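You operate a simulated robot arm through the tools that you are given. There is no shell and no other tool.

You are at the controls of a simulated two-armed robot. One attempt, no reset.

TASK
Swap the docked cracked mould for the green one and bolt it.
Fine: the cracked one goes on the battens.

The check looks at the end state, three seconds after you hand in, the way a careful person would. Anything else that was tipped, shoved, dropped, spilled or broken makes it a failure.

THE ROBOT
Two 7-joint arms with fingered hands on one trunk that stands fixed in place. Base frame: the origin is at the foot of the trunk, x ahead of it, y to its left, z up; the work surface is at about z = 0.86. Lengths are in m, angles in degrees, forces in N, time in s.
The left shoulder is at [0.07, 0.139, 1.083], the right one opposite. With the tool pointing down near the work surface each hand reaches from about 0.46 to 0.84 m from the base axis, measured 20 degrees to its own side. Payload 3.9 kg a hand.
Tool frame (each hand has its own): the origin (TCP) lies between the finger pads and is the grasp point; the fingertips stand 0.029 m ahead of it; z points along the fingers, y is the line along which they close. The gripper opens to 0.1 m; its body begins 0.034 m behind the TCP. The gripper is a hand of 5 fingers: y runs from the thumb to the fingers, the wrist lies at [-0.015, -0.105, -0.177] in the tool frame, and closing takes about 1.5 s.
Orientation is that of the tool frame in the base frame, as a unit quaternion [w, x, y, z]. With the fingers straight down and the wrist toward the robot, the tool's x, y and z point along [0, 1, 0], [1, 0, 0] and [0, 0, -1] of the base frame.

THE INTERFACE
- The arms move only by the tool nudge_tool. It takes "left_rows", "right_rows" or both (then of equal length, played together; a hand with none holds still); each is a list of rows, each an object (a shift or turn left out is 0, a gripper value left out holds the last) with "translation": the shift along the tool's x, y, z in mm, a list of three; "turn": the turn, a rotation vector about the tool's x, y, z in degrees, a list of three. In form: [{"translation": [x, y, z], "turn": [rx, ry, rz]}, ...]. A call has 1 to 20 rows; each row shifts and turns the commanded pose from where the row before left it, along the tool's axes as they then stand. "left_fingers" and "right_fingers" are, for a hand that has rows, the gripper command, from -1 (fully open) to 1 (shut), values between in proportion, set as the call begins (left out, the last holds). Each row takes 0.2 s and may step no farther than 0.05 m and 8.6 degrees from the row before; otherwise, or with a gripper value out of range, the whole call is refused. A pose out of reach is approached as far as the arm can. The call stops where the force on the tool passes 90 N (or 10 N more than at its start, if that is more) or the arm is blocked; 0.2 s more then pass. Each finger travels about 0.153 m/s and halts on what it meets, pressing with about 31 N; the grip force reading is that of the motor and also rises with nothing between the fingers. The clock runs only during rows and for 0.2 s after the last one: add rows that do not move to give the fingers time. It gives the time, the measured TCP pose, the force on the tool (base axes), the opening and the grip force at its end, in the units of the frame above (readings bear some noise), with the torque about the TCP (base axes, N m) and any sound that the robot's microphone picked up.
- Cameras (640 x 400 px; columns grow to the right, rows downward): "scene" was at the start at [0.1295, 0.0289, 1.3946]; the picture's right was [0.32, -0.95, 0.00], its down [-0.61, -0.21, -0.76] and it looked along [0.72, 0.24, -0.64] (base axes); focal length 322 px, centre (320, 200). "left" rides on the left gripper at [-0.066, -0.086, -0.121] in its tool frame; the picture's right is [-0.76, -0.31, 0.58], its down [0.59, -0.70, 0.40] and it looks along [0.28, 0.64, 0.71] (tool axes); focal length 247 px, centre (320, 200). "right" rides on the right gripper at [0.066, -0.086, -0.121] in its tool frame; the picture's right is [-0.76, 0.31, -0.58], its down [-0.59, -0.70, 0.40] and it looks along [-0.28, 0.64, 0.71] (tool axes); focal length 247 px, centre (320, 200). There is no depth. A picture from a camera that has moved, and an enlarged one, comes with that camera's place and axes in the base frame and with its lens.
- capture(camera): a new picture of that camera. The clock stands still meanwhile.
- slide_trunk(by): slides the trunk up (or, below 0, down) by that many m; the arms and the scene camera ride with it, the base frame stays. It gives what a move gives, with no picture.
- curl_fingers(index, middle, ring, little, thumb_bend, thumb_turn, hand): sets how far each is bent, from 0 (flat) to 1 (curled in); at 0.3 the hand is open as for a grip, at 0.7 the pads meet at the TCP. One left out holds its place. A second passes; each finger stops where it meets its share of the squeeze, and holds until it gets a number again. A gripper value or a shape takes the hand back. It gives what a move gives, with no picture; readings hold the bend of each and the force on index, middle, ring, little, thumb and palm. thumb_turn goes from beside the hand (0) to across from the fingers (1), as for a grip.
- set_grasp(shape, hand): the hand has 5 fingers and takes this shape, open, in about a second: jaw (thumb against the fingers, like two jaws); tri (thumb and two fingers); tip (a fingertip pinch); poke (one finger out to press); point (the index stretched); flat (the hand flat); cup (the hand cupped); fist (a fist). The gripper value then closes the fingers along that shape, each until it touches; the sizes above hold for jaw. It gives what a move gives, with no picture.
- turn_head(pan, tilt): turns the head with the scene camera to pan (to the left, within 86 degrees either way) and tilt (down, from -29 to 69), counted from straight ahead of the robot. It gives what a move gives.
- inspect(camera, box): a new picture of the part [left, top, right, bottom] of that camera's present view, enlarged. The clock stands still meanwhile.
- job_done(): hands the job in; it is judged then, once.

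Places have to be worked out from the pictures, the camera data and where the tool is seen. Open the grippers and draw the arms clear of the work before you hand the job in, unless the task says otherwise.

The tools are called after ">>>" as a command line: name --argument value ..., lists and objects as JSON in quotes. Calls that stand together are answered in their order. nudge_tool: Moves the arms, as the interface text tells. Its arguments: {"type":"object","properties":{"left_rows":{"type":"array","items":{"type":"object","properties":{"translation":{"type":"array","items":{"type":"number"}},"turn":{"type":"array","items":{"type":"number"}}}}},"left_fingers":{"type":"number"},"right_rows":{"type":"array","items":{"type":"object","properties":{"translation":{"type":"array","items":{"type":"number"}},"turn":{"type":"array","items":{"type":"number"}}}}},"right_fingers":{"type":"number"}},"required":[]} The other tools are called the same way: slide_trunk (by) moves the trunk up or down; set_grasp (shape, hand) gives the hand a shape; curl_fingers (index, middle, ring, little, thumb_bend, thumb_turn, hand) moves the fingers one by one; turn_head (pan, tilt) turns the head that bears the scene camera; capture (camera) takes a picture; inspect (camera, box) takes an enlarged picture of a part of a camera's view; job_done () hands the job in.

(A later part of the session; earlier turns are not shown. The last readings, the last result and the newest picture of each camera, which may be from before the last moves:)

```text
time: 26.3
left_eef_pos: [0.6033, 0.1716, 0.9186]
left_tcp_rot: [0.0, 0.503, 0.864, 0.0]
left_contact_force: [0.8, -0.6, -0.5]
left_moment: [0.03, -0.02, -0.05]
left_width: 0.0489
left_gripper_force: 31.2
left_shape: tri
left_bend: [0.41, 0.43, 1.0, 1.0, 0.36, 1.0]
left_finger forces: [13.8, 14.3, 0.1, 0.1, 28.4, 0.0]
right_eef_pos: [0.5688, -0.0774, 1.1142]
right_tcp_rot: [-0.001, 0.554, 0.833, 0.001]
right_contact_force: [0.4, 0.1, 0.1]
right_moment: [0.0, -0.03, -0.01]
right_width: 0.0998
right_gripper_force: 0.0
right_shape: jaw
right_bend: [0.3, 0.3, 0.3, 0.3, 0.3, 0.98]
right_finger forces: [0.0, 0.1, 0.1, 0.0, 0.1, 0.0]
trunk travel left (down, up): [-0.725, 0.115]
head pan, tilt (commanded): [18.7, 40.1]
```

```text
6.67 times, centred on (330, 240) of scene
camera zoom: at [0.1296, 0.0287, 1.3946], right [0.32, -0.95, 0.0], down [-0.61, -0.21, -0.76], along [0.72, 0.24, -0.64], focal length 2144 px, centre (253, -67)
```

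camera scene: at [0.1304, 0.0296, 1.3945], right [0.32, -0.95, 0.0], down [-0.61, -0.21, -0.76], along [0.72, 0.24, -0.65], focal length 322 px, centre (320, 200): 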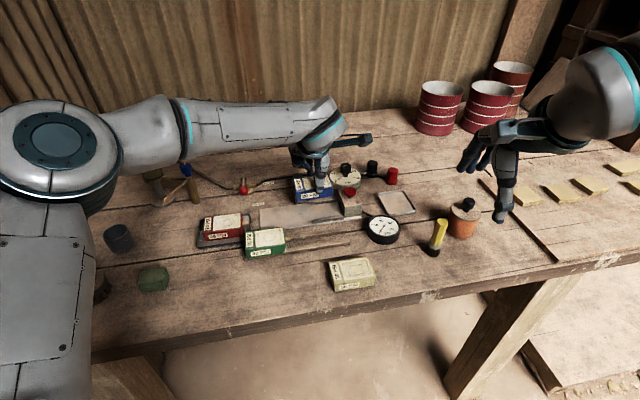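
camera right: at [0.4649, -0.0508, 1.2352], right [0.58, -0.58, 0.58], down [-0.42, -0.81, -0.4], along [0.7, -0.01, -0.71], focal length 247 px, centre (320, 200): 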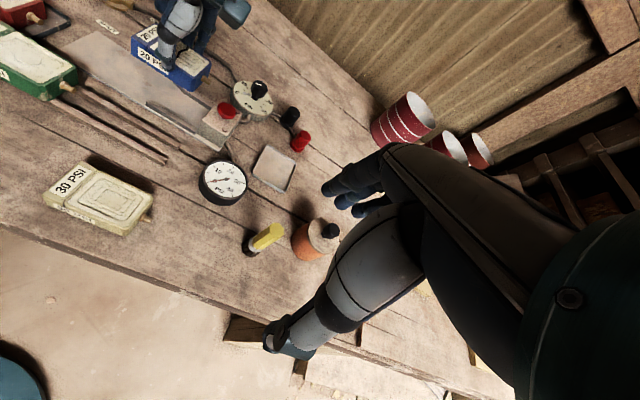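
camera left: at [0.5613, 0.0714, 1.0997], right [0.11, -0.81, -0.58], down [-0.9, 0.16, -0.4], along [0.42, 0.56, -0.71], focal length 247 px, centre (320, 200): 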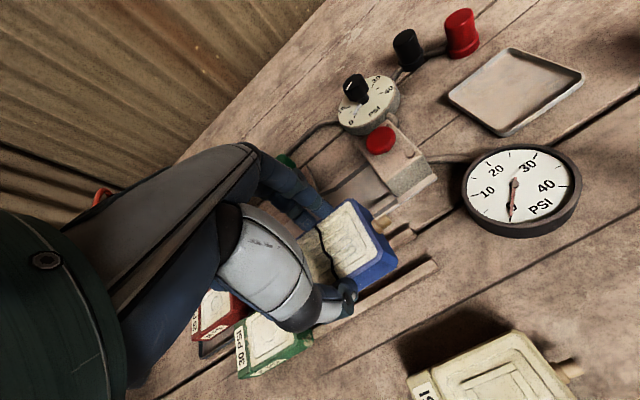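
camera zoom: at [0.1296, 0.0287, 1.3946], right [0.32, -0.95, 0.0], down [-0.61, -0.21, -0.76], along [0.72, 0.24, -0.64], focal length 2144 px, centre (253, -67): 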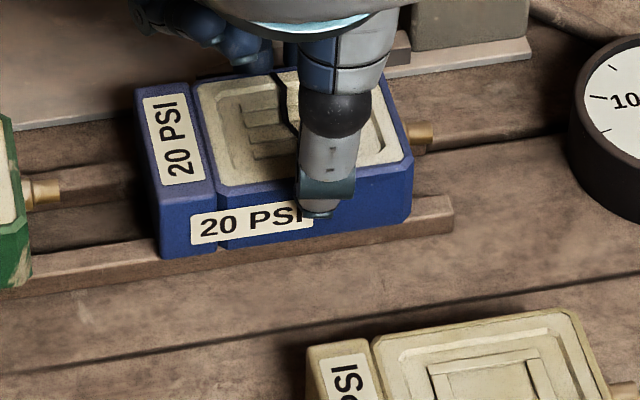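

The weight has transferred to the battens (force back near zero). I open the fingers and check before lifting.

>>> nudge_tool --left_rows '[{"translation": [0, 0, 0.5]}, {"translation": [0, 0, 0]}, {"translation": [0, 0, 0]}, {"translation": [0, 0, 0]}]' --left_fingers -0.7

>>> inspect --camera "scene" --box '[290, 210, 370, 270]'

>>> inspect --camera "right" --box '[60, 60, 240, 190]'

>>> inspect --camera "left" --box '[260, 180, 500, 380]'

```text
time: 27.3
left_eef_pos: [0.6038, 0.1723, 0.9177]
left_tcp_rot: [0.0, 0.503, 0.864, 0.0]
left_contact_force: [-0.3, 0.7, -0.9]
left_moment: [-0.02, 0.02, 0.03]
left_width: 0.085
left_gripper_force: 0.0
left_shape: tri
left_bend: [0.36, 0.32, 0.99, 0.99, 0.31, 0.98]
left_finger forces: [0.0, 0.0, 0.0, 0.0, 0.0, 0.0]
right_eef_pos: [0.5685, -0.0793, 1.1139]
right_tcp_rot: [0.0, 0.555, 0.832, 0.0]
right_contact_force: [0.4, 0.1, -0.4]
right_moment: [-0.02, -0.04, 0.0]
right_width: 0.0997
right_gripper_force: 0.0
right_shape: jaw
right_bend: [0.3, 0.3, 0.3, 0.3, 0.3, 0.98]
right_finger forces: [0.1, 0.0, 0.0, 0.0, 0.1, 0.0]
trunk travel left (down, up): [-0.725, 0.115]
head pan, tilt (commanded): [18.7, 40.1]
```

```text
6.67 times, centred on (330, 240) of scene
camera zoom: at [0.1296, 0.0289, 1.3946], right [0.32, -0.95, 0.0], down [-0.61, -0.21, -0.76], along [0.72, 0.24, -0.64], focal length 2144 px, centre (253, -67)
```

zoom: 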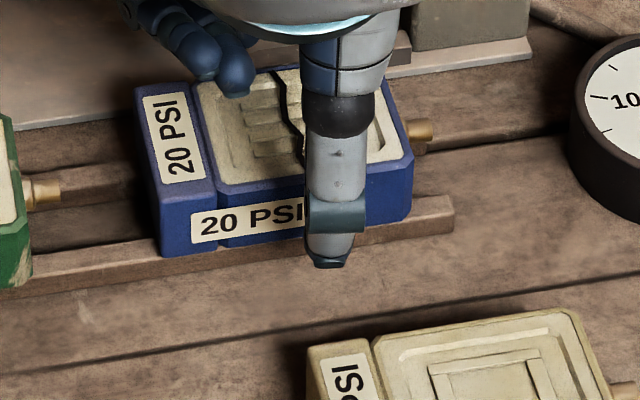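

```text
3.08 times, centred on (150, 125) of right
camera zoom: at [0.4645, -0.0512, 1.2352], right [0.58, -0.58, 0.58], down [-0.42, -0.81, -0.4], along [0.7, -0.01, -0.71], focal length 760 px, centre (843, 431)
```

zoom: 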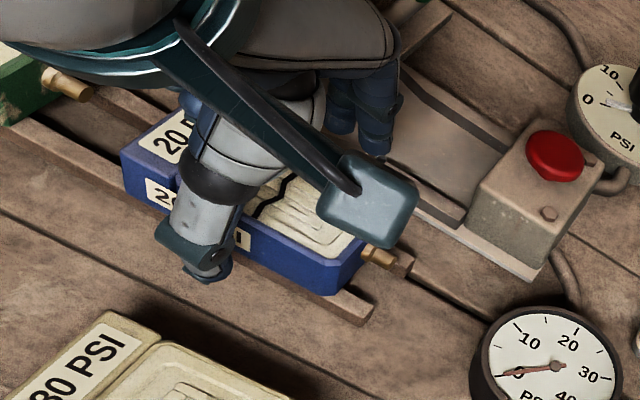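

```text
2.00 times, centred on (380, 280) of left
camera zoom: at [0.5621, 0.0726, 1.0391], right [0.11, -0.81, -0.58], down [-0.9, 0.16, -0.4], along [0.42, 0.56, -0.71], focal length 494 px, centre (200, 40)
```

zoom: 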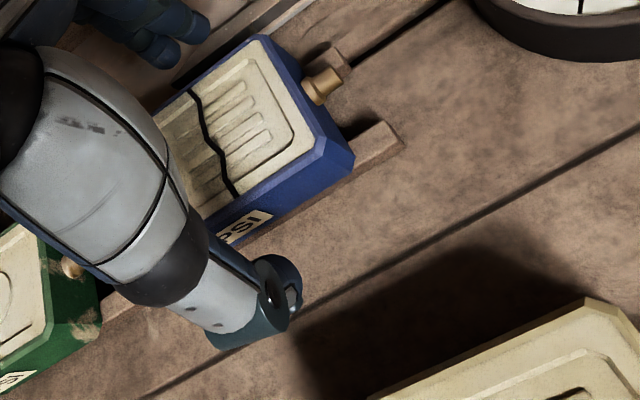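

The cracked mould rests flat on both battens. I lift the hand clear and look closely at the green mould from three sides.

>>> nudge_tool --left_rows '[{"translation": [0, 0, -15]}, {"translation": [0, 0, -25]}, {"translation": [0, 0, -35]}, {"translation": [0, 0, 0]}]'

>>> inspect --camera "scene" --box '[225, 215, 305, 275]'

>>> capture --camera "left"

>>> inspect --camera "right" --box '[0, 0, 200, 150]'

```text
time: 28.3
left_eef_pos: [0.6058, 0.1727, 0.9935]
left_tcp_rot: [0.0, 0.504, 0.864, -0.001]
left_contact_force: [0.0, -0.6, 0.5]
left_moment: [-0.01, -0.01, 0.01]
left_width: 0.085
left_gripper_force: 0.1
left_shape: tri
left_bend: [0.36, 0.32, 0.99, 0.99, 0.3, 0.98]
left_finger forces: [0.0, 0.1, 0.1, 0.1, 0.0, 0.0]
right_eef_pos: [0.5689, -0.079, 1.1138]
right_tcp_rot: [0.001, 0.553, 0.833, -0.001]
right_contact_force: [-0.3, 0.1, 0.4]
right_moment: [0.01, 0.01, -0.05]
right_width: 0.0995
right_gripper_force: 0.0
right_shape: jaw
right_bend: [0.3, 0.3, 0.3, 0.3, 0.3, 0.98]
right_finger forces: [0.1, 0.0, 0.0, 0.1, 0.1, 0.0]
trunk travel left (down, up): [-0.725, 0.115]
head pan, tilt (commanded): [18.7, 40.1]
```

```text
6.67 times, centred on (265, 245) of scene
camera zoom: at [0.1302, 0.029, 1.3945], right [0.32, -0.95, 0.0], down [-0.61, -0.21, -0.76], along [0.72, 0.24, -0.65], focal length 2144 px, centre (687, -100)
```

zoom: 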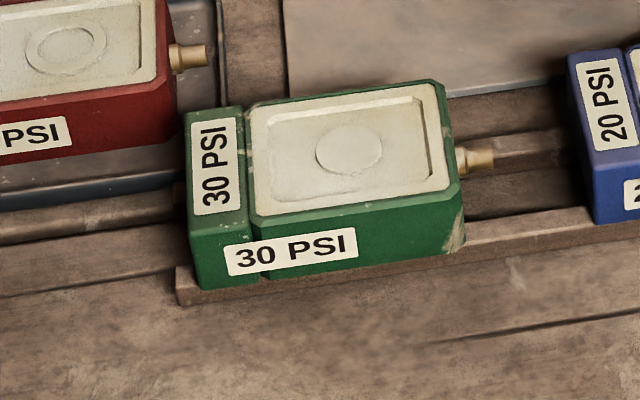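

```text
taken
camera left: at [0.563, 0.0727, 1.1149], right [0.11, -0.81, -0.58], down [-0.9, 0.16, -0.4], along [0.42, 0.56, -0.71], focal length 247 px, centre (320, 200)
```

left: 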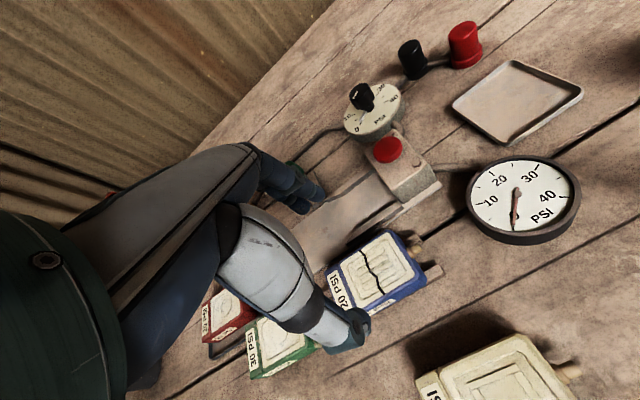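

```text
2.67 times, centred on (100, 75) of right
camera zoom: at [0.465, -0.0511, 1.2349], right [0.58, -0.58, 0.58], down [-0.42, -0.81, -0.4], along [0.7, -0.01, -0.71], focal length 659 px, centre (907, 533)
```

zoom: 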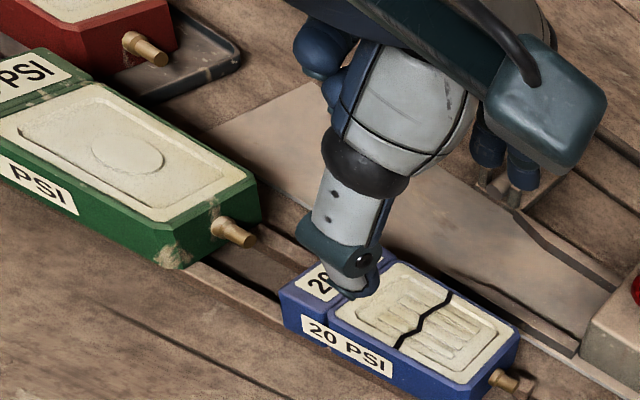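

Green mould centre is at about (0.537, 0.289), lying square on the battens; the red mould's tray edge stays about 15 mm clear of where my fingers go. I move along the battens to above it and check.

>>> nudge_tool --left_rows '[{"translation": [25, 0, 0]}, {"translation": [25, 0, 0]}, {"translation": [25, 0, 0]}, {"translation": [25, 0, 0]}, {"translation": [25, -2, 0]}, {"translation": [0, 0, 0]}]'

>>> inspect --camera "scene" --box '[225, 190, 365, 290]'

>>> capture --camera "left"

>>> inspect --camera "right" --box '[0, 0, 200, 150]'

```text
time: 29.7
left_eef_pos: [0.54, 0.2792, 0.9948]
left_tcp_rot: [0.0, 0.503, 0.864, 0.0]
left_contact_force: [0.5, -0.5, 0.4]
left_moment: [-0.03, 0.0, 0.04]
left_width: 0.0848
left_gripper_force: 0.0
left_shape: tri
left_bend: [0.36, 0.32, 0.99, 0.99, 0.3, 0.98]
left_finger forces: [0.0, 0.1, 0.0, 0.0, 0.0, 0.0]
right_eef_pos: [0.5684, -0.0784, 1.1139]
right_tcp_rot: [0.0, 0.554, 0.833, -0.001]
right_contact_force: [0.8, 0.3, 0.5]
right_moment: [0.02, -0.02, 0.0]
right_width: 0.1
right_gripper_force: 0.1
right_shape: jaw
right_bend: [0.3, 0.3, 0.3, 0.3, 0.3, 0.98]
right_finger forces: [0.0, 0.0, 0.1, 0.0, 0.0, 0.0]
trunk travel left (down, up): [-0.725, 0.115]
head pan, tilt (commanded): [18.7, 40.1]
```

```text
4.00 times, centred on (295, 240) of scene
camera zoom: at [0.1301, 0.0283, 1.3946], right [0.32, -0.95, 0.0], down [-0.61, -0.21, -0.76], along [0.72, 0.24, -0.64], focal length 1287 px, centre (420, 40)
```

zoom: 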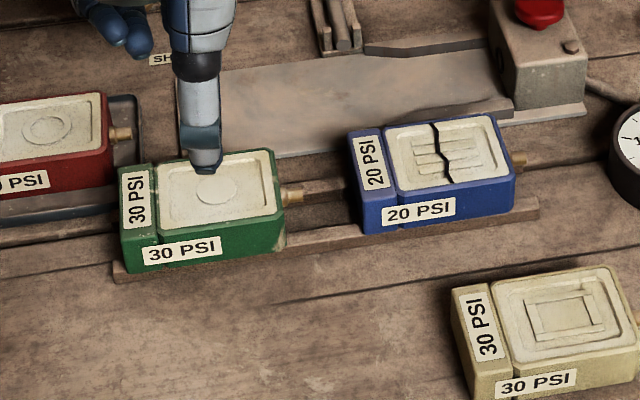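

```text
taken
camera left: at [0.4985, 0.1794, 1.1154], right [0.11, -0.81, -0.58], down [-0.9, 0.17, -0.4], along [0.42, 0.56, -0.71], focal length 247 px, centre (320, 200)
```

left: 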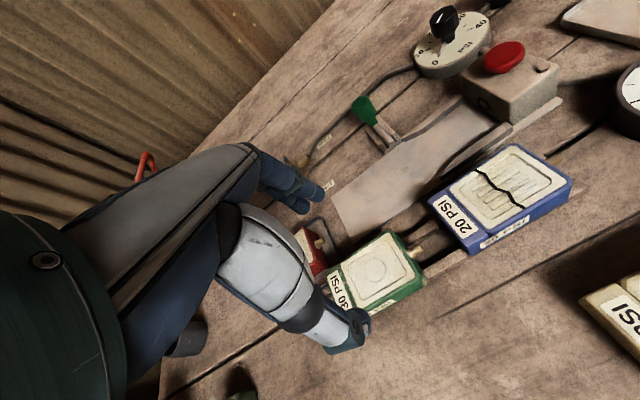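

```text
2.67 times, centred on (100, 75) of right
camera zoom: at [0.4648, -0.0517, 1.235], right [0.58, -0.58, 0.58], down [-0.42, -0.81, -0.4], along [0.7, -0.01, -0.71], focal length 659 px, centre (907, 533)
```

zoom: 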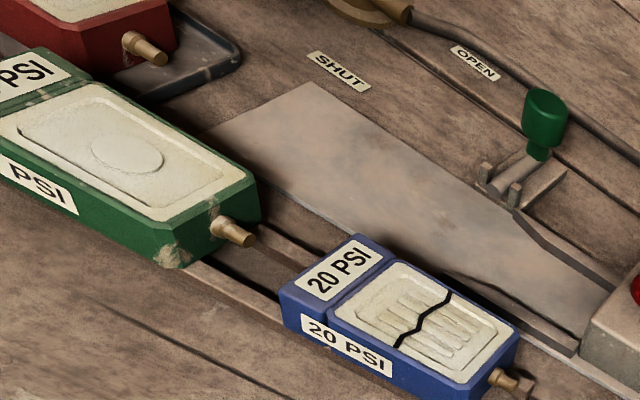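

Both moulds and the empty dock are visible. I zoom in hard to compare the yaw of the green mould with the blue one (which keeps the dock's yaw).

>>> inspect --camera "scene" --box '[250, 225, 310, 265]'

>>> inspect --camera "scene" --box '[310, 215, 370, 255]'

>>> inspect --camera "left" --box '[320, 90, 600, 320]'

>>> inspect --camera "left" --box '[400, 60, 560, 180]'

```text
10.00 times, centred on (280, 245) of scene
camera zoom: at [0.1301, 0.0283, 1.3946], right [0.32, -0.95, 0.0], down [-0.61, -0.21, -0.76], along [0.72, 0.24, -0.64], focal length 3217 px, centre (720, -250)
```

zoom: 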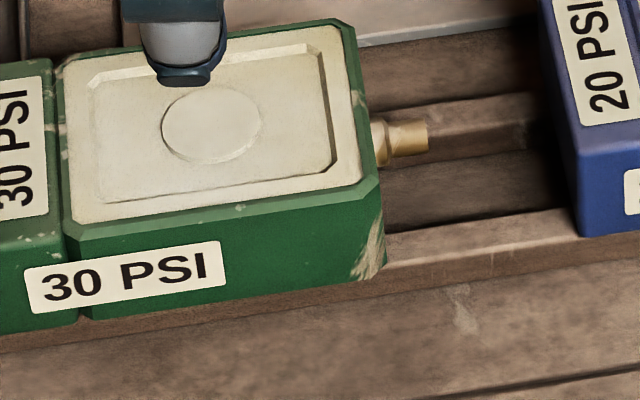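

```text
10.00 times, centred on (340, 235) of scene
camera zoom: at [0.1301, 0.0283, 1.3946], right [0.32, -0.95, 0.0], down [-0.61, -0.21, -0.76], along [0.72, 0.24, -0.64], focal length 3217 px, centre (120, -150)
```

zoom: 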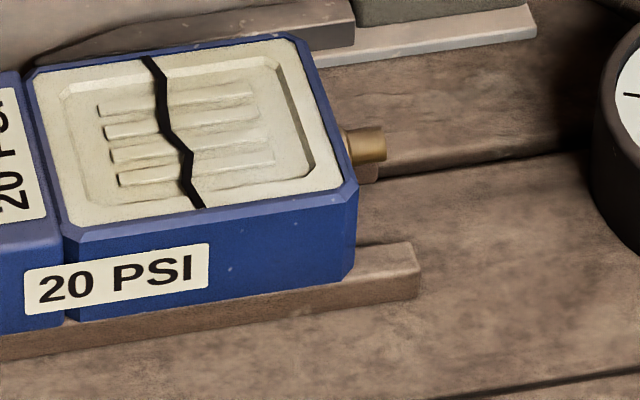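

```text
1.74 times, centred on (460, 205) of left
camera zoom: at [0.4985, 0.1794, 1.1154], right [0.11, -0.81, -0.58], down [-0.9, 0.17, -0.4], along [0.42, 0.56, -0.71], focal length 430 px, centre (76, 191)
```

zoom: 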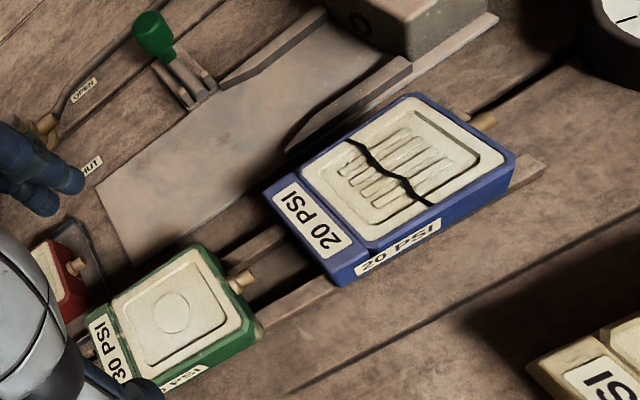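

```text
3.33 times, centred on (480, 120) of left
camera zoom: at [0.4985, 0.1794, 1.1154], right [0.11, -0.81, -0.58], down [-0.9, 0.17, -0.4], along [0.42, 0.56, -0.71], focal length 823 px, centre (-213, 467)
```

zoom: 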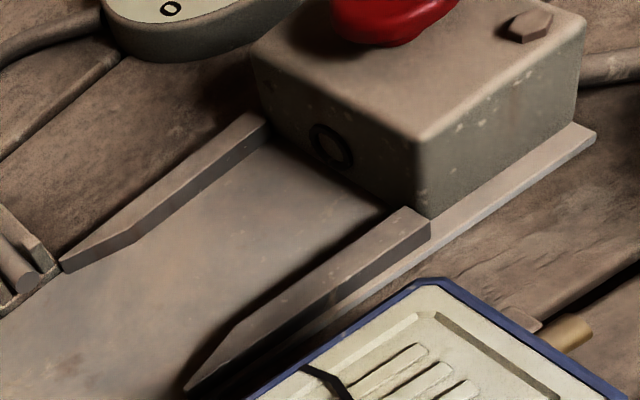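

Green and blue lie at the same yaw within about half a degree, so the same tool orientation will suit the dock. I descend over the green mould to the same relative grip height as before and check.

>>> nudge_tool --left_rows '[{"translation": [0, 0, 30]}, {"translation": [0, 0, 25]}, {"translation": [0, 0, 12]}, {"translation": [0, 1, 9]}, {"translation": [0, 0, 0]}]'

>>> inspect --camera "scene" --box '[225, 190, 325, 275]'

>>> inspect --camera "right" --box '[0, 0, 140, 105]'

>>> inspect --camera "left" --box '[240, 160, 480, 380]'

```text
time: 30.9
left_eef_pos: [0.5413, 0.2801, 0.9171]
left_tcp_rot: [0.0, 0.504, 0.864, 0.0]
left_contact_force: [-0.9, -0.2, -0.8]
left_moment: [0.04, -0.02, -0.02]
left_width: 0.085
left_gripper_force: 0.1
left_shape: tri
left_bend: [0.36, 0.32, 0.99, 0.99, 0.3, 0.98]
left_finger forces: [0.0, 0.0, 0.0, 0.0, 0.0, 0.0]
right_eef_pos: [0.568, -0.0806, 1.1139]
right_tcp_rot: [0.0, 0.554, 0.833, 0.0]
right_contact_force: [-0.1, 0.5, -0.7]
right_moment: [-0.03, 0.02, -0.03]
right_width: 0.1002
right_gripper_force: 0.0
right_shape: jaw
right_bend: [0.3, 0.3, 0.3, 0.3, 0.3, 0.98]
right_finger forces: [0.0, 0.0, 0.0, 0.0, 0.0, 0.0]
trunk travel left (down, up): [-0.725, 0.115]
head pan, tilt (commanded): [18.7, 40.1]
```

```text
4.71 times, centred on (275, 232) of scene
camera zoom: at [0.1293, 0.0288, 1.3946], right [0.32, -0.95, 0.0], down [-0.61, -0.21, -0.76], along [0.72, 0.24, -0.64], focal length 1514 px, centre (532, 47)
```

zoom: 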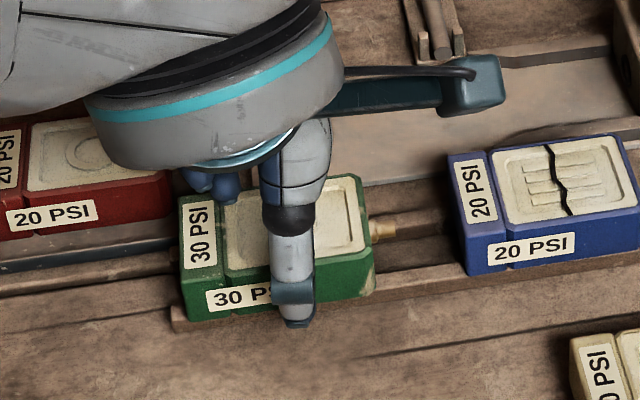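

```text
3.81 times, centred on (70, 52) of right
camera zoom: at [0.4641, -0.0513, 1.2353], right [0.58, -0.58, 0.58], down [-0.42, -0.81, -0.4], along [0.7, -0.01, -0.71], focal length 941 px, centre (1272, 762)
```

zoom: 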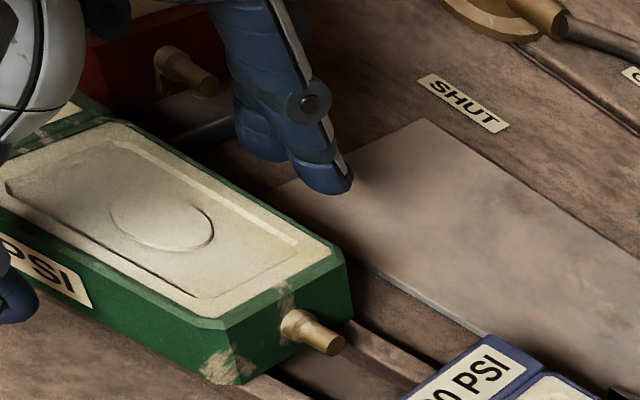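

```text
1.82 times, centred on (360, 270) of left
camera zoom: at [0.4992, 0.1812, 1.0388], right [0.11, -0.81, -0.58], down [-0.9, 0.16, -0.4], along [0.42, 0.56, -0.71], focal length 449 px, centre (247, 73)
```

zoom: 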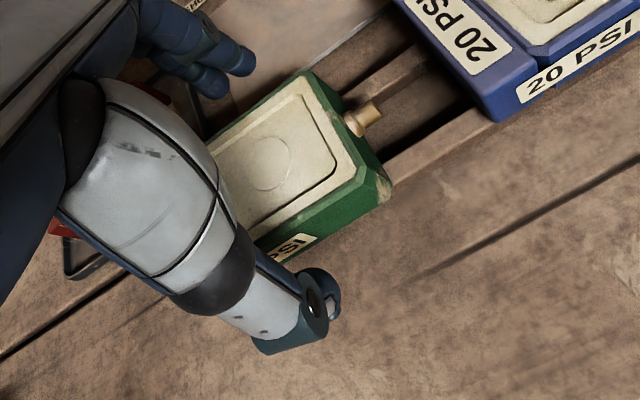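

Index and middle stand on the far side clear of the red nipple, thumb on the near side. I close on the green mould.

>>> nudge_tool --left_rows '[{"translation": [0, 0, 0]}, {"translation": [0, 0, 0]}, {"translation": [0, 0, 0]}, {"translation": [0, 0, 0]}, {"translation": [0, 0, 0]}, {"translation": [0, 0, 0]}]' --left_fingers 1

>>> inspect --camera "scene" --box '[225, 190, 325, 275]'

>>> inspect --camera "left" --box '[240, 160, 480, 380]'

```text
time: 32.3
left_eef_pos: [0.5414, 0.2805, 0.9169]
left_tcp_rot: [-0.001, 0.504, 0.864, 0.0]
left_contact_force: [-0.1, -0.7, 0.2]
left_moment: [-0.01, 0.0, -0.02]
left_width: 0.0483
left_gripper_force: 31.2
left_shape: tri
left_bend: [0.41, 0.44, 1.0, 1.0, 0.33, 1.0]
left_finger forces: [13.7, 13.9, 0.1, 0.0, 28.2, 0.0]
right_eef_pos: [0.5679, -0.0794, 1.1142]
right_tcp_rot: [-0.001, 0.554, 0.832, 0.0]
right_contact_force: [0.4, 0.7, -0.5]
right_moment: [0.01, -0.03, 0.02]
right_width: 0.0998
right_gripper_force: 0.0
right_shape: jaw
right_bend: [0.3, 0.3, 0.3, 0.3, 0.3, 0.98]
right_finger forces: [0.0, 0.0, 0.1, 0.0, 0.0, 0.0]
trunk travel left (down, up): [-0.725, 0.115]
head pan, tilt (commanded): [18.7, 40.1]
```

```text
4.71 times, centred on (275, 232) of scene
camera zoom: at [0.1297, 0.0289, 1.3946], right [0.32, -0.95, 0.0], down [-0.61, -0.21, -0.76], along [0.72, 0.24, -0.64], focal length 1514 px, centre (532, 47)
```

zoom: 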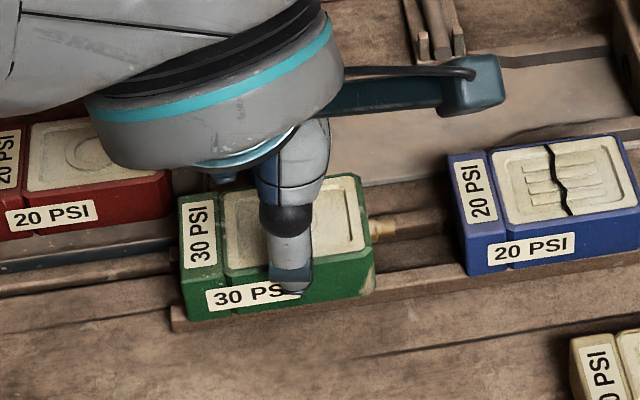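

```text
1.82 times, centred on (360, 270) of left
camera zoom: at [0.4995, 0.1813, 1.0387], right [0.11, -0.81, -0.58], down [-0.9, 0.16, -0.4], along [0.42, 0.56, -0.71], focal length 449 px, centre (247, 73)
```

zoom: 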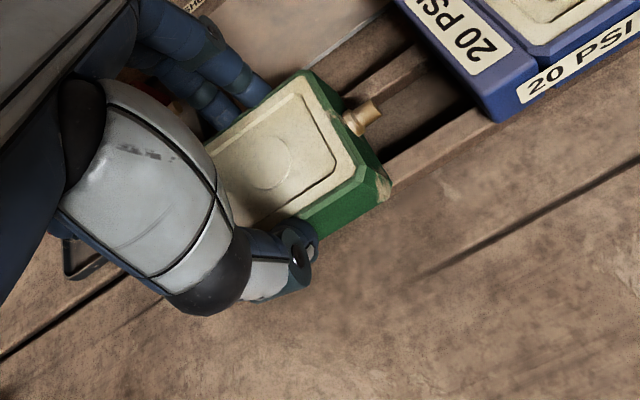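

A firm, balanced grip (48 mm, 28 N). I lift the green mould straight up and re-take the same left-camera zoom used for the blue one in hand, to compare how it sits in the fingers.

>>> nudge_tool --left_rows '[{"translation": [0, 0, -10]}, {"translation": [0, 0, -15]}, {"translation": [0, 0, -20]}, {"translation": [0, 0, -20]}, {"translation": [0, 0, 0]}]'

>>> inspect --camera "left" --box '[260, 180, 500, 380]'

>>> inspect --camera "left" --box '[240, 160, 480, 380]'

>>> inspect --camera "scene" --box '[200, 170, 360, 290]'

```text
time: 33.5
left_eef_pos: [0.5407, 0.2799, 0.9815]
left_tcp_rot: [0.0, 0.504, 0.864, 0.0]
left_contact_force: [-0.4, -0.7, -3.3]
left_moment: [-0.01, -0.01, -0.05]
left_width: 0.0485
left_gripper_force: 31.3
left_shape: tri
left_bend: [0.41, 0.44, 1.0, 1.0, 0.33, 1.0]
left_finger forces: [14.0, 14.1, 0.0, 0.0, 28.0, 0.0]
right_eef_pos: [0.5688, -0.0777, 1.1137]
right_tcp_rot: [0.0, 0.554, 0.832, 0.001]
right_contact_force: [-0.7, -0.5, -0.2]
right_moment: [-0.01, -0.02, -0.01]
right_width: 0.0995
right_gripper_force: 0.0
right_shape: jaw
right_bend: [0.3, 0.3, 0.3, 0.3, 0.3, 0.98]
right_finger forces: [0.0, 0.1, 0.0, 0.0, 0.1, 0.1]
trunk travel left (down, up): [-0.725, 0.115]
head pan, tilt (commanded): [18.7, 40.1]
```

```text
2.00 times, centred on (380, 280) of left
camera zoom: at [0.4988, 0.18, 1.1021], right [0.11, -0.81, -0.58], down [-0.9, 0.16, -0.4], along [0.42, 0.56, -0.71], focal length 494 px, centre (200, 40)
```

zoom: 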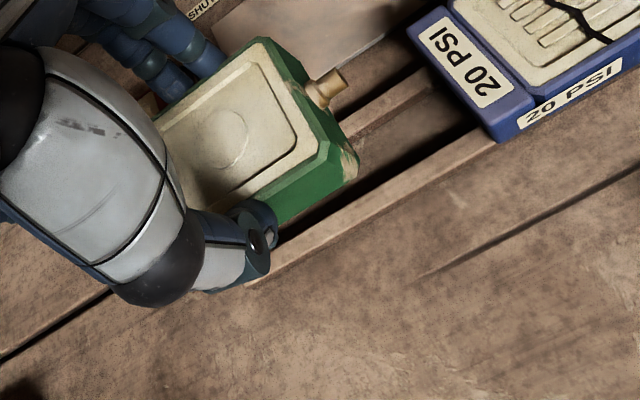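

```text
1.82 times, centred on (360, 270) of left
camera zoom: at [0.4988, 0.18, 1.1021], right [0.11, -0.81, -0.58], down [-0.9, 0.16, -0.4], along [0.42, 0.56, -0.71], focal length 449 px, centre (247, 73)
```

zoom: 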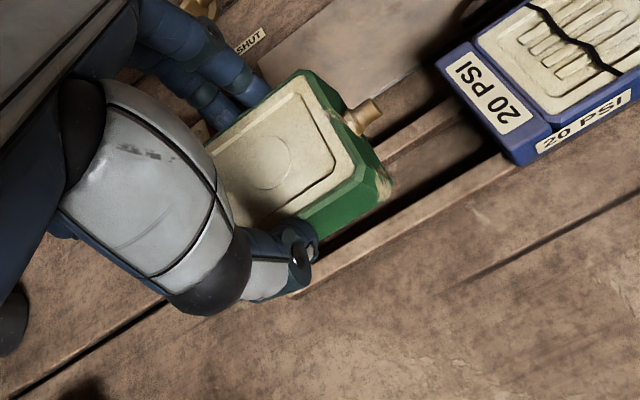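

```text
3.33 times, centred on (280, 230) of scene
camera zoom: at [0.1304, 0.0293, 1.3945], right [0.32, -0.95, 0.0], down [-0.61, -0.21, -0.76], along [0.72, 0.24, -0.65], focal length 1072 px, centre (453, 100)
```

zoom: 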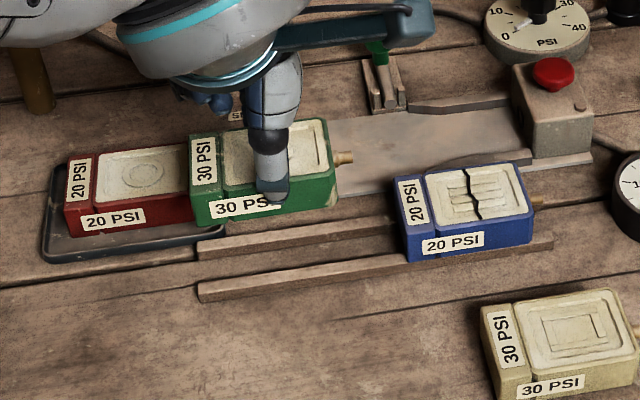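

The green mould sits in the fingers almost exactly as the blue did. I carry it over to above the dock, about 27 mm back from the docked position.

>>> nudge_tool --left_rows '[{"translation": [-19.5, 15.25, 0]}, {"translation": [-19.5, 15.25, 0]}, {"translation": [-19.5, 15.25, 0]}, {"translation": [-19.5, 15.25, 0]}, {"translation": [-19.5, 15.25, 0]}, {"translation": [-20, 15.25, 0]}, {"translation": [0, 0, 0]}]'

>>> inspect --camera "scene" --box '[260, 150, 380, 240]'

>>> inspect --camera "right" --box '[80, 20, 270, 160]'

>>> inspect --camera "left" --box '[240, 160, 480, 380]'

```text
time: 35.1
left_eef_pos: [0.6752, 0.2216, 0.9835]
left_tcp_rot: [0.0, 0.503, 0.864, 0.0]
left_contact_force: [-0.3, -0.7, -2.6]
left_moment: [-0.01, -0.05, 0.02]
left_width: 0.0487
left_gripper_force: 31.5
left_shape: tri
left_bend: [0.41, 0.44, 1.0, 1.0, 0.33, 1.0]
left_finger forces: [14.0, 14.1, 0.1, 0.0, 28.2, 0.1]
right_eef_pos: [0.568, -0.0781, 1.1145]
right_tcp_rot: [0.0, 0.554, 0.832, 0.0]
right_contact_force: [-0.2, 0.8, 0.5]
right_moment: [-0.03, -0.04, -0.01]
right_width: 0.0995
right_gripper_force: 0.0
right_shape: jaw
right_bend: [0.3, 0.3, 0.3, 0.3, 0.3, 0.98]
right_finger forces: [0.0, 0.0, 0.1, 0.1, 0.0, 0.1]
trunk travel left (down, up): [-0.725, 0.115]
head pan, tilt (commanded): [18.7, 40.1]
```

```text
4.44 times, centred on (320, 195) of scene
camera zoom: at [0.1293, 0.0295, 1.3946], right [0.32, -0.95, 0.0], down [-0.61, -0.21, -0.76], along [0.72, 0.24, -0.64], focal length 1430 px, centre (320, 222)
```

zoom: 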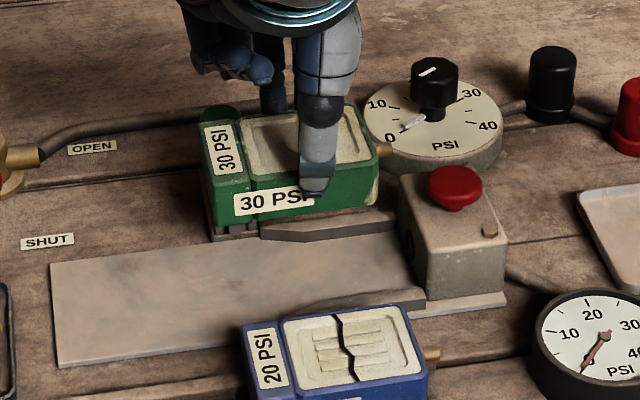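

```text
2.86 times, centred on (175, 90) of right
camera zoom: at [0.4642, -0.0507, 1.2353], right [0.58, -0.58, 0.58], down [-0.42, -0.81, -0.4], along [0.7, -0.01, -0.71], focal length 706 px, centre (734, 514)
```

zoom: 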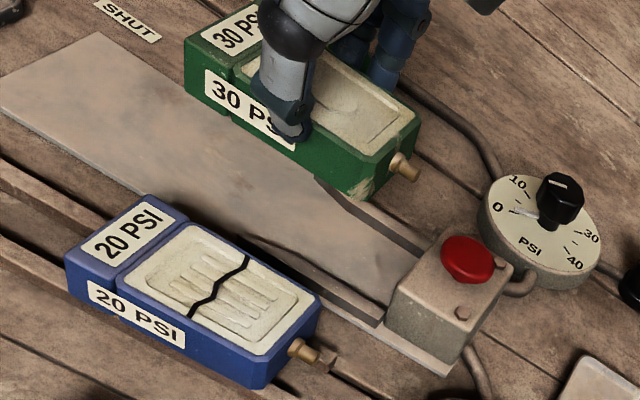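

```text
1.82 times, centred on (360, 270) of left
camera zoom: at [0.6342, 0.1224, 1.1038], right [0.11, -0.81, -0.58], down [-0.9, 0.16, -0.4], along [0.42, 0.56, -0.71], focal length 449 px, centre (247, 73)
```

zoom: 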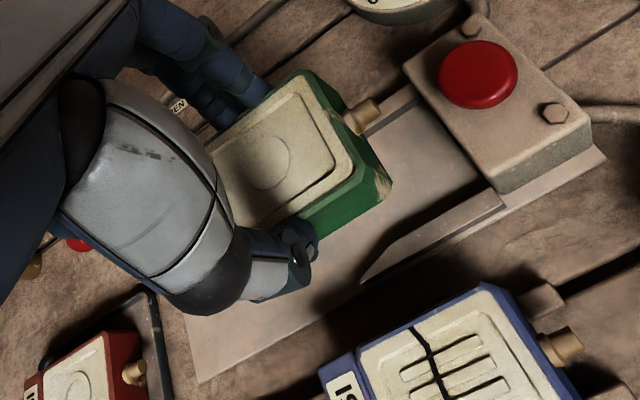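

The reading is ~4 mm short of the expected place; I take another still reading before lowering.

>>> nudge_tool --left_rows '[{"translation": [0, 0, 0]}, {"translation": [0, 0, 0]}]'

>>> nudge_tool --left_rows '[{"translation": [0, 0, 0]}]'

>>> nudge_tool --left_rows '[{"translation": [0, 0, 0]}]'

```text
time: 35.7
left_eef_pos: [0.675, 0.2223, 0.9825]
left_tcp_rot: [0.001, 0.503, 0.864, -0.001]
left_contact_force: [-0.3, 0.7, -2.6]
left_moment: [-0.03, -0.03, -0.01]
left_width: 0.0484
left_gripper_force: 31.5
left_shape: tri
left_bend: [0.41, 0.44, 1.0, 1.0, 0.33, 1.0]
left_finger forces: [14.0, 14.0, 0.0, 0.0, 28.2, 0.0]
right_eef_pos: [0.5678, -0.0785, 1.1142]
right_tcp_rot: [0.0, 0.555, 0.832, 0.0]
right_contact_force: [0.4, 0.3, 0.7]
right_moment: [-0.01, 0.03, -0.03]
right_width: 0.0997
right_gripper_force: 0.0
right_shape: jaw
right_bend: [0.3, 0.3, 0.3, 0.3, 0.3, 0.98]
right_finger forces: [0.1, 0.0, 0.0, 0.0, 0.0, 0.1]
trunk travel left (down, up): [-0.725, 0.115]
head pan, tilt (commanded): [18.7, 40.1]
```

```text
time: 36.1
left_eef_pos: [0.6768, 0.2236, 0.9835]
left_tcp_rot: [0.0, 0.503, 0.864, 0.0]
left_contact_force: [-0.1, 0.8, -3.1]
left_moment: [-0.03, 0.02, -0.02]
left_width: 0.0483
left_gripper_force: 31.2
left_shape: tri
left_bend: [0.41, 0.44, 1.0, 1.0, 0.33, 1.0]
left_finger forces: [14.0, 14.1, 0.0, 0.0, 28.2, 0.0]
right_eef_pos: [0.5678, -0.0787, 1.1143]
right_tcp_rot: [0.001, 0.554, 0.833, -0.001]
right_contact_force: [0.5, 0.3, 0.7]
right_moment: [0.03, 0.01, -0.03]
right_width: 0.0996
right_gripper_force: 0.0
right_shape: jaw
right_bend: [0.3, 0.3, 0.3, 0.3, 0.3, 0.98]
right_finger forces: [0.0, 0.0, 0.0, 0.1, 0.1, 0.1]
trunk travel left (down, up): [-0.725, 0.115]
head pan, tilt (commanded): [18.7, 40.1]
```

```text
time: 36.5
left_eef_pos: [0.676, 0.2213, 0.9829]
left_tcp_rot: [0.001, 0.504, 0.864, 0.0]
left_contact_force: [-0.7, -0.1, -2.6]
left_moment: [-0.01, -0.02, 0.0]
left_width: 0.0483
left_gripper_force: 31.1
left_shape: tri
left_bend: [0.41, 0.44, 1.0, 1.0, 0.33, 1.0]
left_finger forces: [14.1, 14.2, 0.0, 0.0, 28.2, 0.1]
right_eef_pos: [0.5682, -0.0791, 1.1136]
right_tcp_rot: [0.0, 0.554, 0.833, 0.0]
right_contact_force: [-0.3, -1.1, -0.8]
right_moment: [0.0, 0.0, 0.02]
right_width: 0.0999
right_gripper_force: 0.1
right_shape: jaw
right_bend: [0.3, 0.3, 0.3, 0.3, 0.3, 0.98]
right_finger forces: [0.0, 0.1, 0.0, 0.0, 0.1, 0.1]
trunk travel left (down, up): [-0.725, 0.115]
head pan, tilt (commanded): [18.7, 40.1]
```

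Averaged readings and the left-camera view of the red button agree: the hand is about 4 mm short toward the far side. I correct that and lower so the mould's underside is just above the rail tops, then compare with the earlier blue-in-dock picture.

>>> nudge_tool --left_rows '[{"translation": [0, 4, 0]}, {"translation": [0, 0, 20]}, {"translation": [0, 0, 20]}, {"translation": [0, 0, 15]}, {"translation": [0, 0, 0]}, {"translation": [0, 0, 0]}]'

>>> inspect --camera "scene" --box '[280, 160, 370, 235]'

>>> inspect --camera "right" --box '[100, 40, 240, 145]'

>>> inspect --camera "left" --box '[240, 160, 480, 380]'

```text
time: 37.9
left_eef_pos: [0.6813, 0.2241, 0.9269]
left_tcp_rot: [0.0, 0.503, 0.864, -0.001]
left_contact_force: [0.2, -0.1, -3.2]
left_moment: [-0.05, -0.04, 0.05]
left_width: 0.0485
left_gripper_force: 31.0
left_shape: tri
left_bend: [0.41, 0.44, 1.0, 1.0, 0.33, 1.0]
left_finger forces: [14.0, 14.2, 0.1, 0.1, 28.1, 0.1]
right_eef_pos: [0.5686, -0.0785, 1.1136]
right_tcp_rot: [0.0, 0.554, 0.832, -0.001]
right_contact_force: [0.0, 0.8, 0.0]
right_moment: [0.01, 0.03, -0.01]
right_width: 0.0996
right_gripper_force: 0.0
right_shape: jaw
right_bend: [0.3, 0.3, 0.3, 0.3, 0.3, 0.98]
right_finger forces: [0.1, 0.1, 0.0, 0.1, 0.0, 0.0]
trunk travel left (down, up): [-0.725, 0.115]
head pan, tilt (commanded): [18.7, 40.1]
```

```text
5.33 times, centred on (325, 198) of scene
camera zoom: at [0.1302, 0.0291, 1.3945], right [0.32, -0.95, 0.0], down [-0.61, -0.21, -0.76], along [0.72, 0.24, -0.65], focal length 1716 px, centre (293, 213)
```

zoom: 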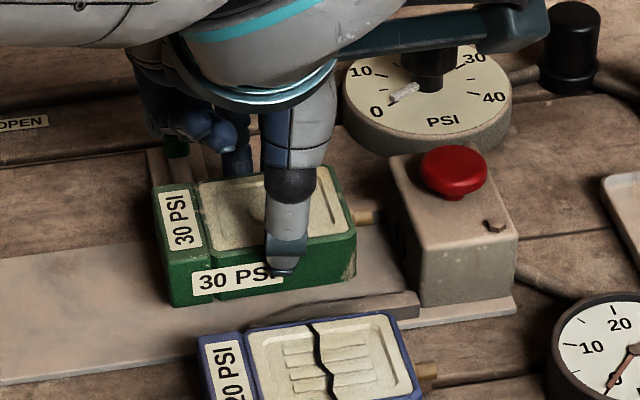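

```text
3.81 times, centred on (170, 92) of right
camera zoom: at [0.4649, -0.0511, 1.235], right [0.58, -0.58, 0.58], down [-0.42, -0.81, -0.4], along [0.7, -0.01, -0.71], focal length 941 px, centre (891, 610)
```

zoom: 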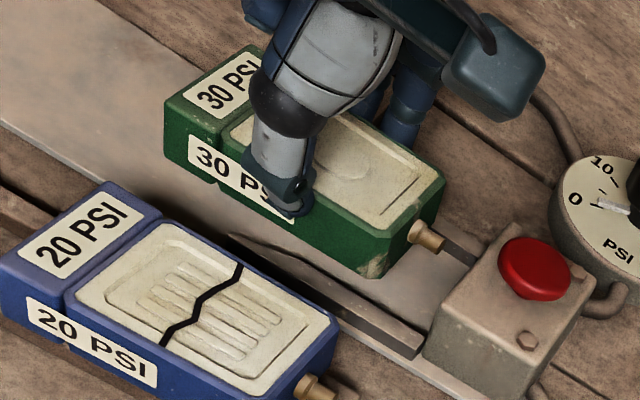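

```text
1.82 times, centred on (360, 270) of left
camera zoom: at [0.6395, 0.1251, 1.0477], right [0.11, -0.81, -0.58], down [-0.9, 0.16, -0.4], along [0.42, 0.56, -0.71], focal length 449 px, centre (247, 73)
```

zoom: 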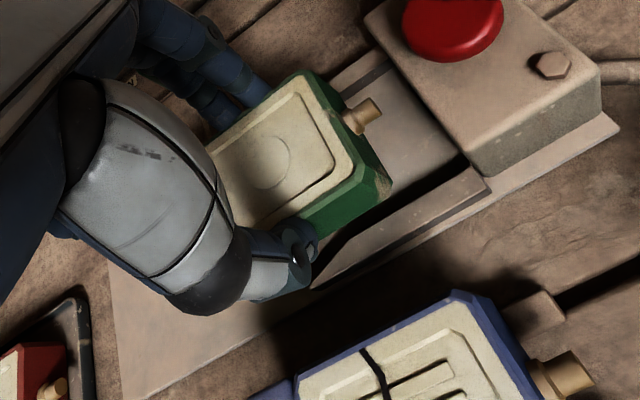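

Compared with blue's earlier position, green appears perhaps 1.5–2 mm too far out. I take a few still readings to average.

>>> nudge_tool --left_rows '[{"translation": [0, 0, 0]}]'

>>> nudge_tool --left_rows '[{"translation": [0, 0, 0]}]'

>>> nudge_tool --left_rows '[{"translation": [0, 0, 0]}]'

>>> inspect --camera "right" --box '[160, 70, 230, 130]'

>>> inspect --camera "left" --box '[350, 180, 470, 310]'

```text
time: 38.3
left_eef_pos: [0.6807, 0.2246, 0.9275]
left_tcp_rot: [0.0, 0.503, 0.864, 0.001]
left_contact_force: [-0.2, 0.3, -3.2]
left_moment: [-0.01, -0.02, 0.03]
left_width: 0.0485
left_gripper_force: 30.5
left_shape: tri
left_bend: [0.41, 0.44, 1.0, 1.0, 0.33, 1.0]
left_finger forces: [14.0, 14.1, 0.0, 0.1, 28.1, 0.1]
right_eef_pos: [0.5688, -0.0783, 1.1138]
right_tcp_rot: [-0.001, 0.554, 0.833, 0.0]
right_contact_force: [-0.6, 0.1, -0.3]
right_moment: [-0.01, 0.01, 0.02]
right_width: 0.1
right_gripper_force: 0.1
right_shape: jaw
right_bend: [0.3, 0.3, 0.3, 0.3, 0.3, 0.98]
right_finger forces: [0.0, 0.1, 0.0, 0.0, 0.1, 0.0]
trunk travel left (down, up): [-0.725, 0.115]
head pan, tilt (commanded): [18.7, 40.1]
```

```text
time: 38.7
left_eef_pos: [0.6806, 0.2245, 0.9273]
left_tcp_rot: [0.0, 0.502, 0.865, 0.0]
left_contact_force: [0.2, 0.0, -3.0]
left_moment: [-0.01, -0.02, 0.0]
left_width: 0.0485
left_gripper_force: 30.6
left_shape: tri
left_bend: [0.41, 0.44, 1.0, 1.0, 0.33, 1.0]
left_finger forces: [13.9, 14.1, 0.0, 0.1, 28.1, 0.0]
right_eef_pos: [0.5677, -0.0784, 1.1133]
right_tcp_rot: [0.0, 0.555, 0.832, 0.0]
right_contact_force: [-0.4, -0.7, -0.4]
right_moment: [0.04, 0.04, 0.01]
right_width: 0.0998
right_gripper_force: 0.0
right_shape: jaw
right_bend: [0.3, 0.3, 0.3, 0.3, 0.3, 0.98]
right_finger forces: [0.0, 0.0, 0.0, 0.0, 0.0, 0.0]
trunk travel left (down, up): [-0.725, 0.115]
head pan, tilt (commanded): [18.7, 40.1]
```

```text
time: 39.1
left_eef_pos: [0.6796, 0.2252, 0.9263]
left_tcp_rot: [0.0, 0.503, 0.864, 0.0]
left_contact_force: [0.3, -0.1, -3.0]
left_moment: [-0.02, 0.0, -0.02]
left_width: 0.0486
left_gripper_force: 31.1
left_shape: tri
left_bend: [0.41, 0.44, 1.0, 1.0, 0.33, 1.0]
left_finger forces: [14.0, 14.0, 0.0, 0.0, 28.0, 0.1]
right_eef_pos: [0.5683, -0.0793, 1.1125]
right_tcp_rot: [0.0, 0.555, 0.832, 0.0]
right_contact_force: [0.2, 0.2, 0.2]
right_moment: [0.02, 0.02, 0.01]
right_width: 0.0996
right_gripper_force: 0.0
right_shape: jaw
right_bend: [0.3, 0.3, 0.3, 0.3, 0.3, 0.98]
right_finger forces: [0.1, 0.0, 0.1, 0.1, 0.0, 0.1]
trunk travel left (down, up): [-0.725, 0.115]
head pan, tilt (commanded): [18.7, 40.1]
```

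```text
6.67 times, centred on (195, 100) of right
camera zoom: at [0.4648, -0.0511, 1.235], right [0.58, -0.58, 0.58], down [-0.42, -0.81, -0.4], along [0.7, -0.01, -0.71], focal length 1646 px, centre (1153, 867)
```

zoom: 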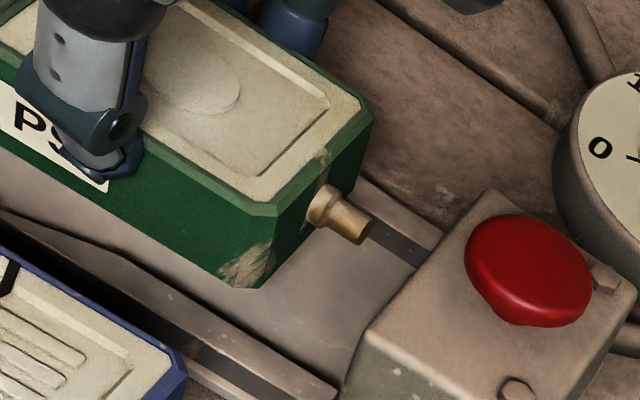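

```text
3.08 times, centred on (410, 245) of left
camera zoom: at [0.6394, 0.1251, 1.0478], right [0.11, -0.81, -0.58], down [-0.9, 0.16, -0.4], along [0.42, 0.56, -0.71], focal length 760 px, centre (43, 62)
```

zoom: 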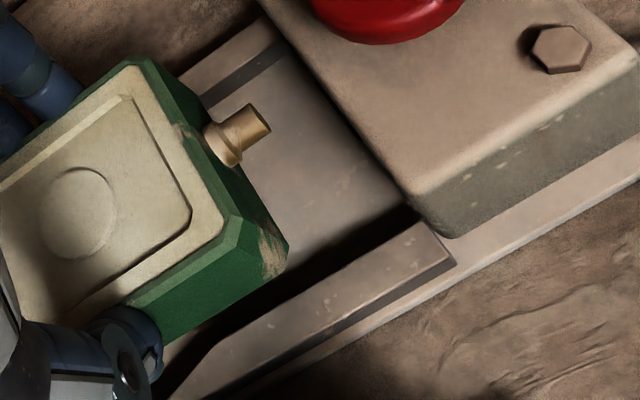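

Mean reading puts the tool 1.3–1.6 mm too far out; I shift back 1.6 mm and lower in small steps between the rails, watching for early contact.

>>> nudge_tool --left_rows '[{"translation": [0, -1.6, 0]}, {"translation": [0, 0, 2]}, {"translation": [0, 0, 2]}, {"translation": [0, 0, 1.5]}, {"translation": [0, 0, 0]}]'

>>> inspect --camera "scene" --box '[280, 160, 370, 235]'

>>> inspect --camera "right" --box '[160, 70, 230, 130]'

```text
time: 40.3
left_eef_pos: [0.6801, 0.2239, 0.9213]
left_tcp_rot: [-0.001, 0.503, 0.864, 0.0]
left_contact_force: [0.3, 0.5, -3.9]
left_moment: [-0.01, -0.02, 0.01]
left_width: 0.0487
left_gripper_force: 31.0
left_shape: tri
left_bend: [0.41, 0.44, 1.0, 1.0, 0.33, 1.0]
left_finger forces: [14.0, 14.1, 0.0, 0.0, 28.1, 0.0]
right_eef_pos: [0.5685, -0.0797, 1.1135]
right_tcp_rot: [0.0, 0.554, 0.833, 0.0]
right_contact_force: [0.8, -0.6, 0.2]
right_moment: [-0.02, -0.02, 0.01]
right_width: 0.1001
right_gripper_force: 0.1
right_shape: jaw
right_bend: [0.3, 0.3, 0.3, 0.3, 0.3, 0.98]
right_finger forces: [0.1, 0.0, 0.1, 0.0, 0.0, 0.0]
trunk travel left (down, up): [-0.725, 0.115]
head pan, tilt (commanded): [18.7, 40.1]
```

```text
5.33 times, centred on (325, 198) of scene
camera zoom: at [0.1301, 0.029, 1.3945], right [0.32, -0.95, 0.0], down [-0.61, -0.21, -0.76], along [0.72, 0.24, -0.65], focal length 1716 px, centre (293, 213)
```

zoom: 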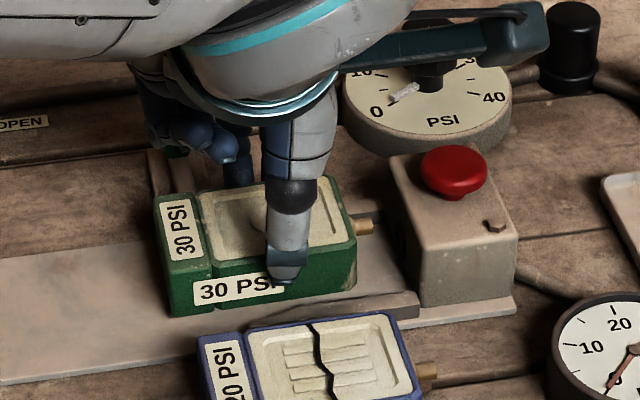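

```text
6.67 times, centred on (195, 100) of right
camera zoom: at [0.4648, -0.0511, 1.235], right [0.58, -0.58, 0.58], down [-0.42, -0.81, -0.4], along [0.7, -0.01, -0.71], focal length 1646 px, centre (1153, 867)
```

zoom: 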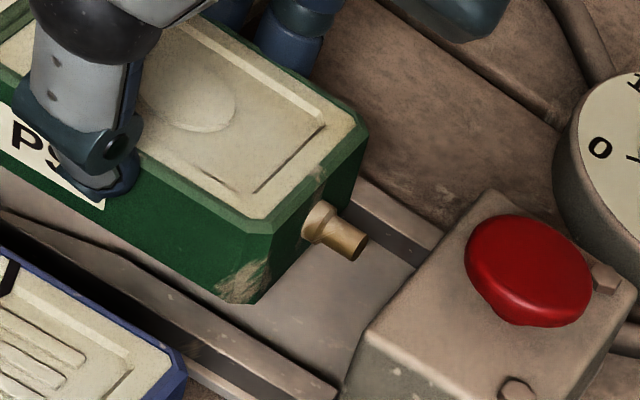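

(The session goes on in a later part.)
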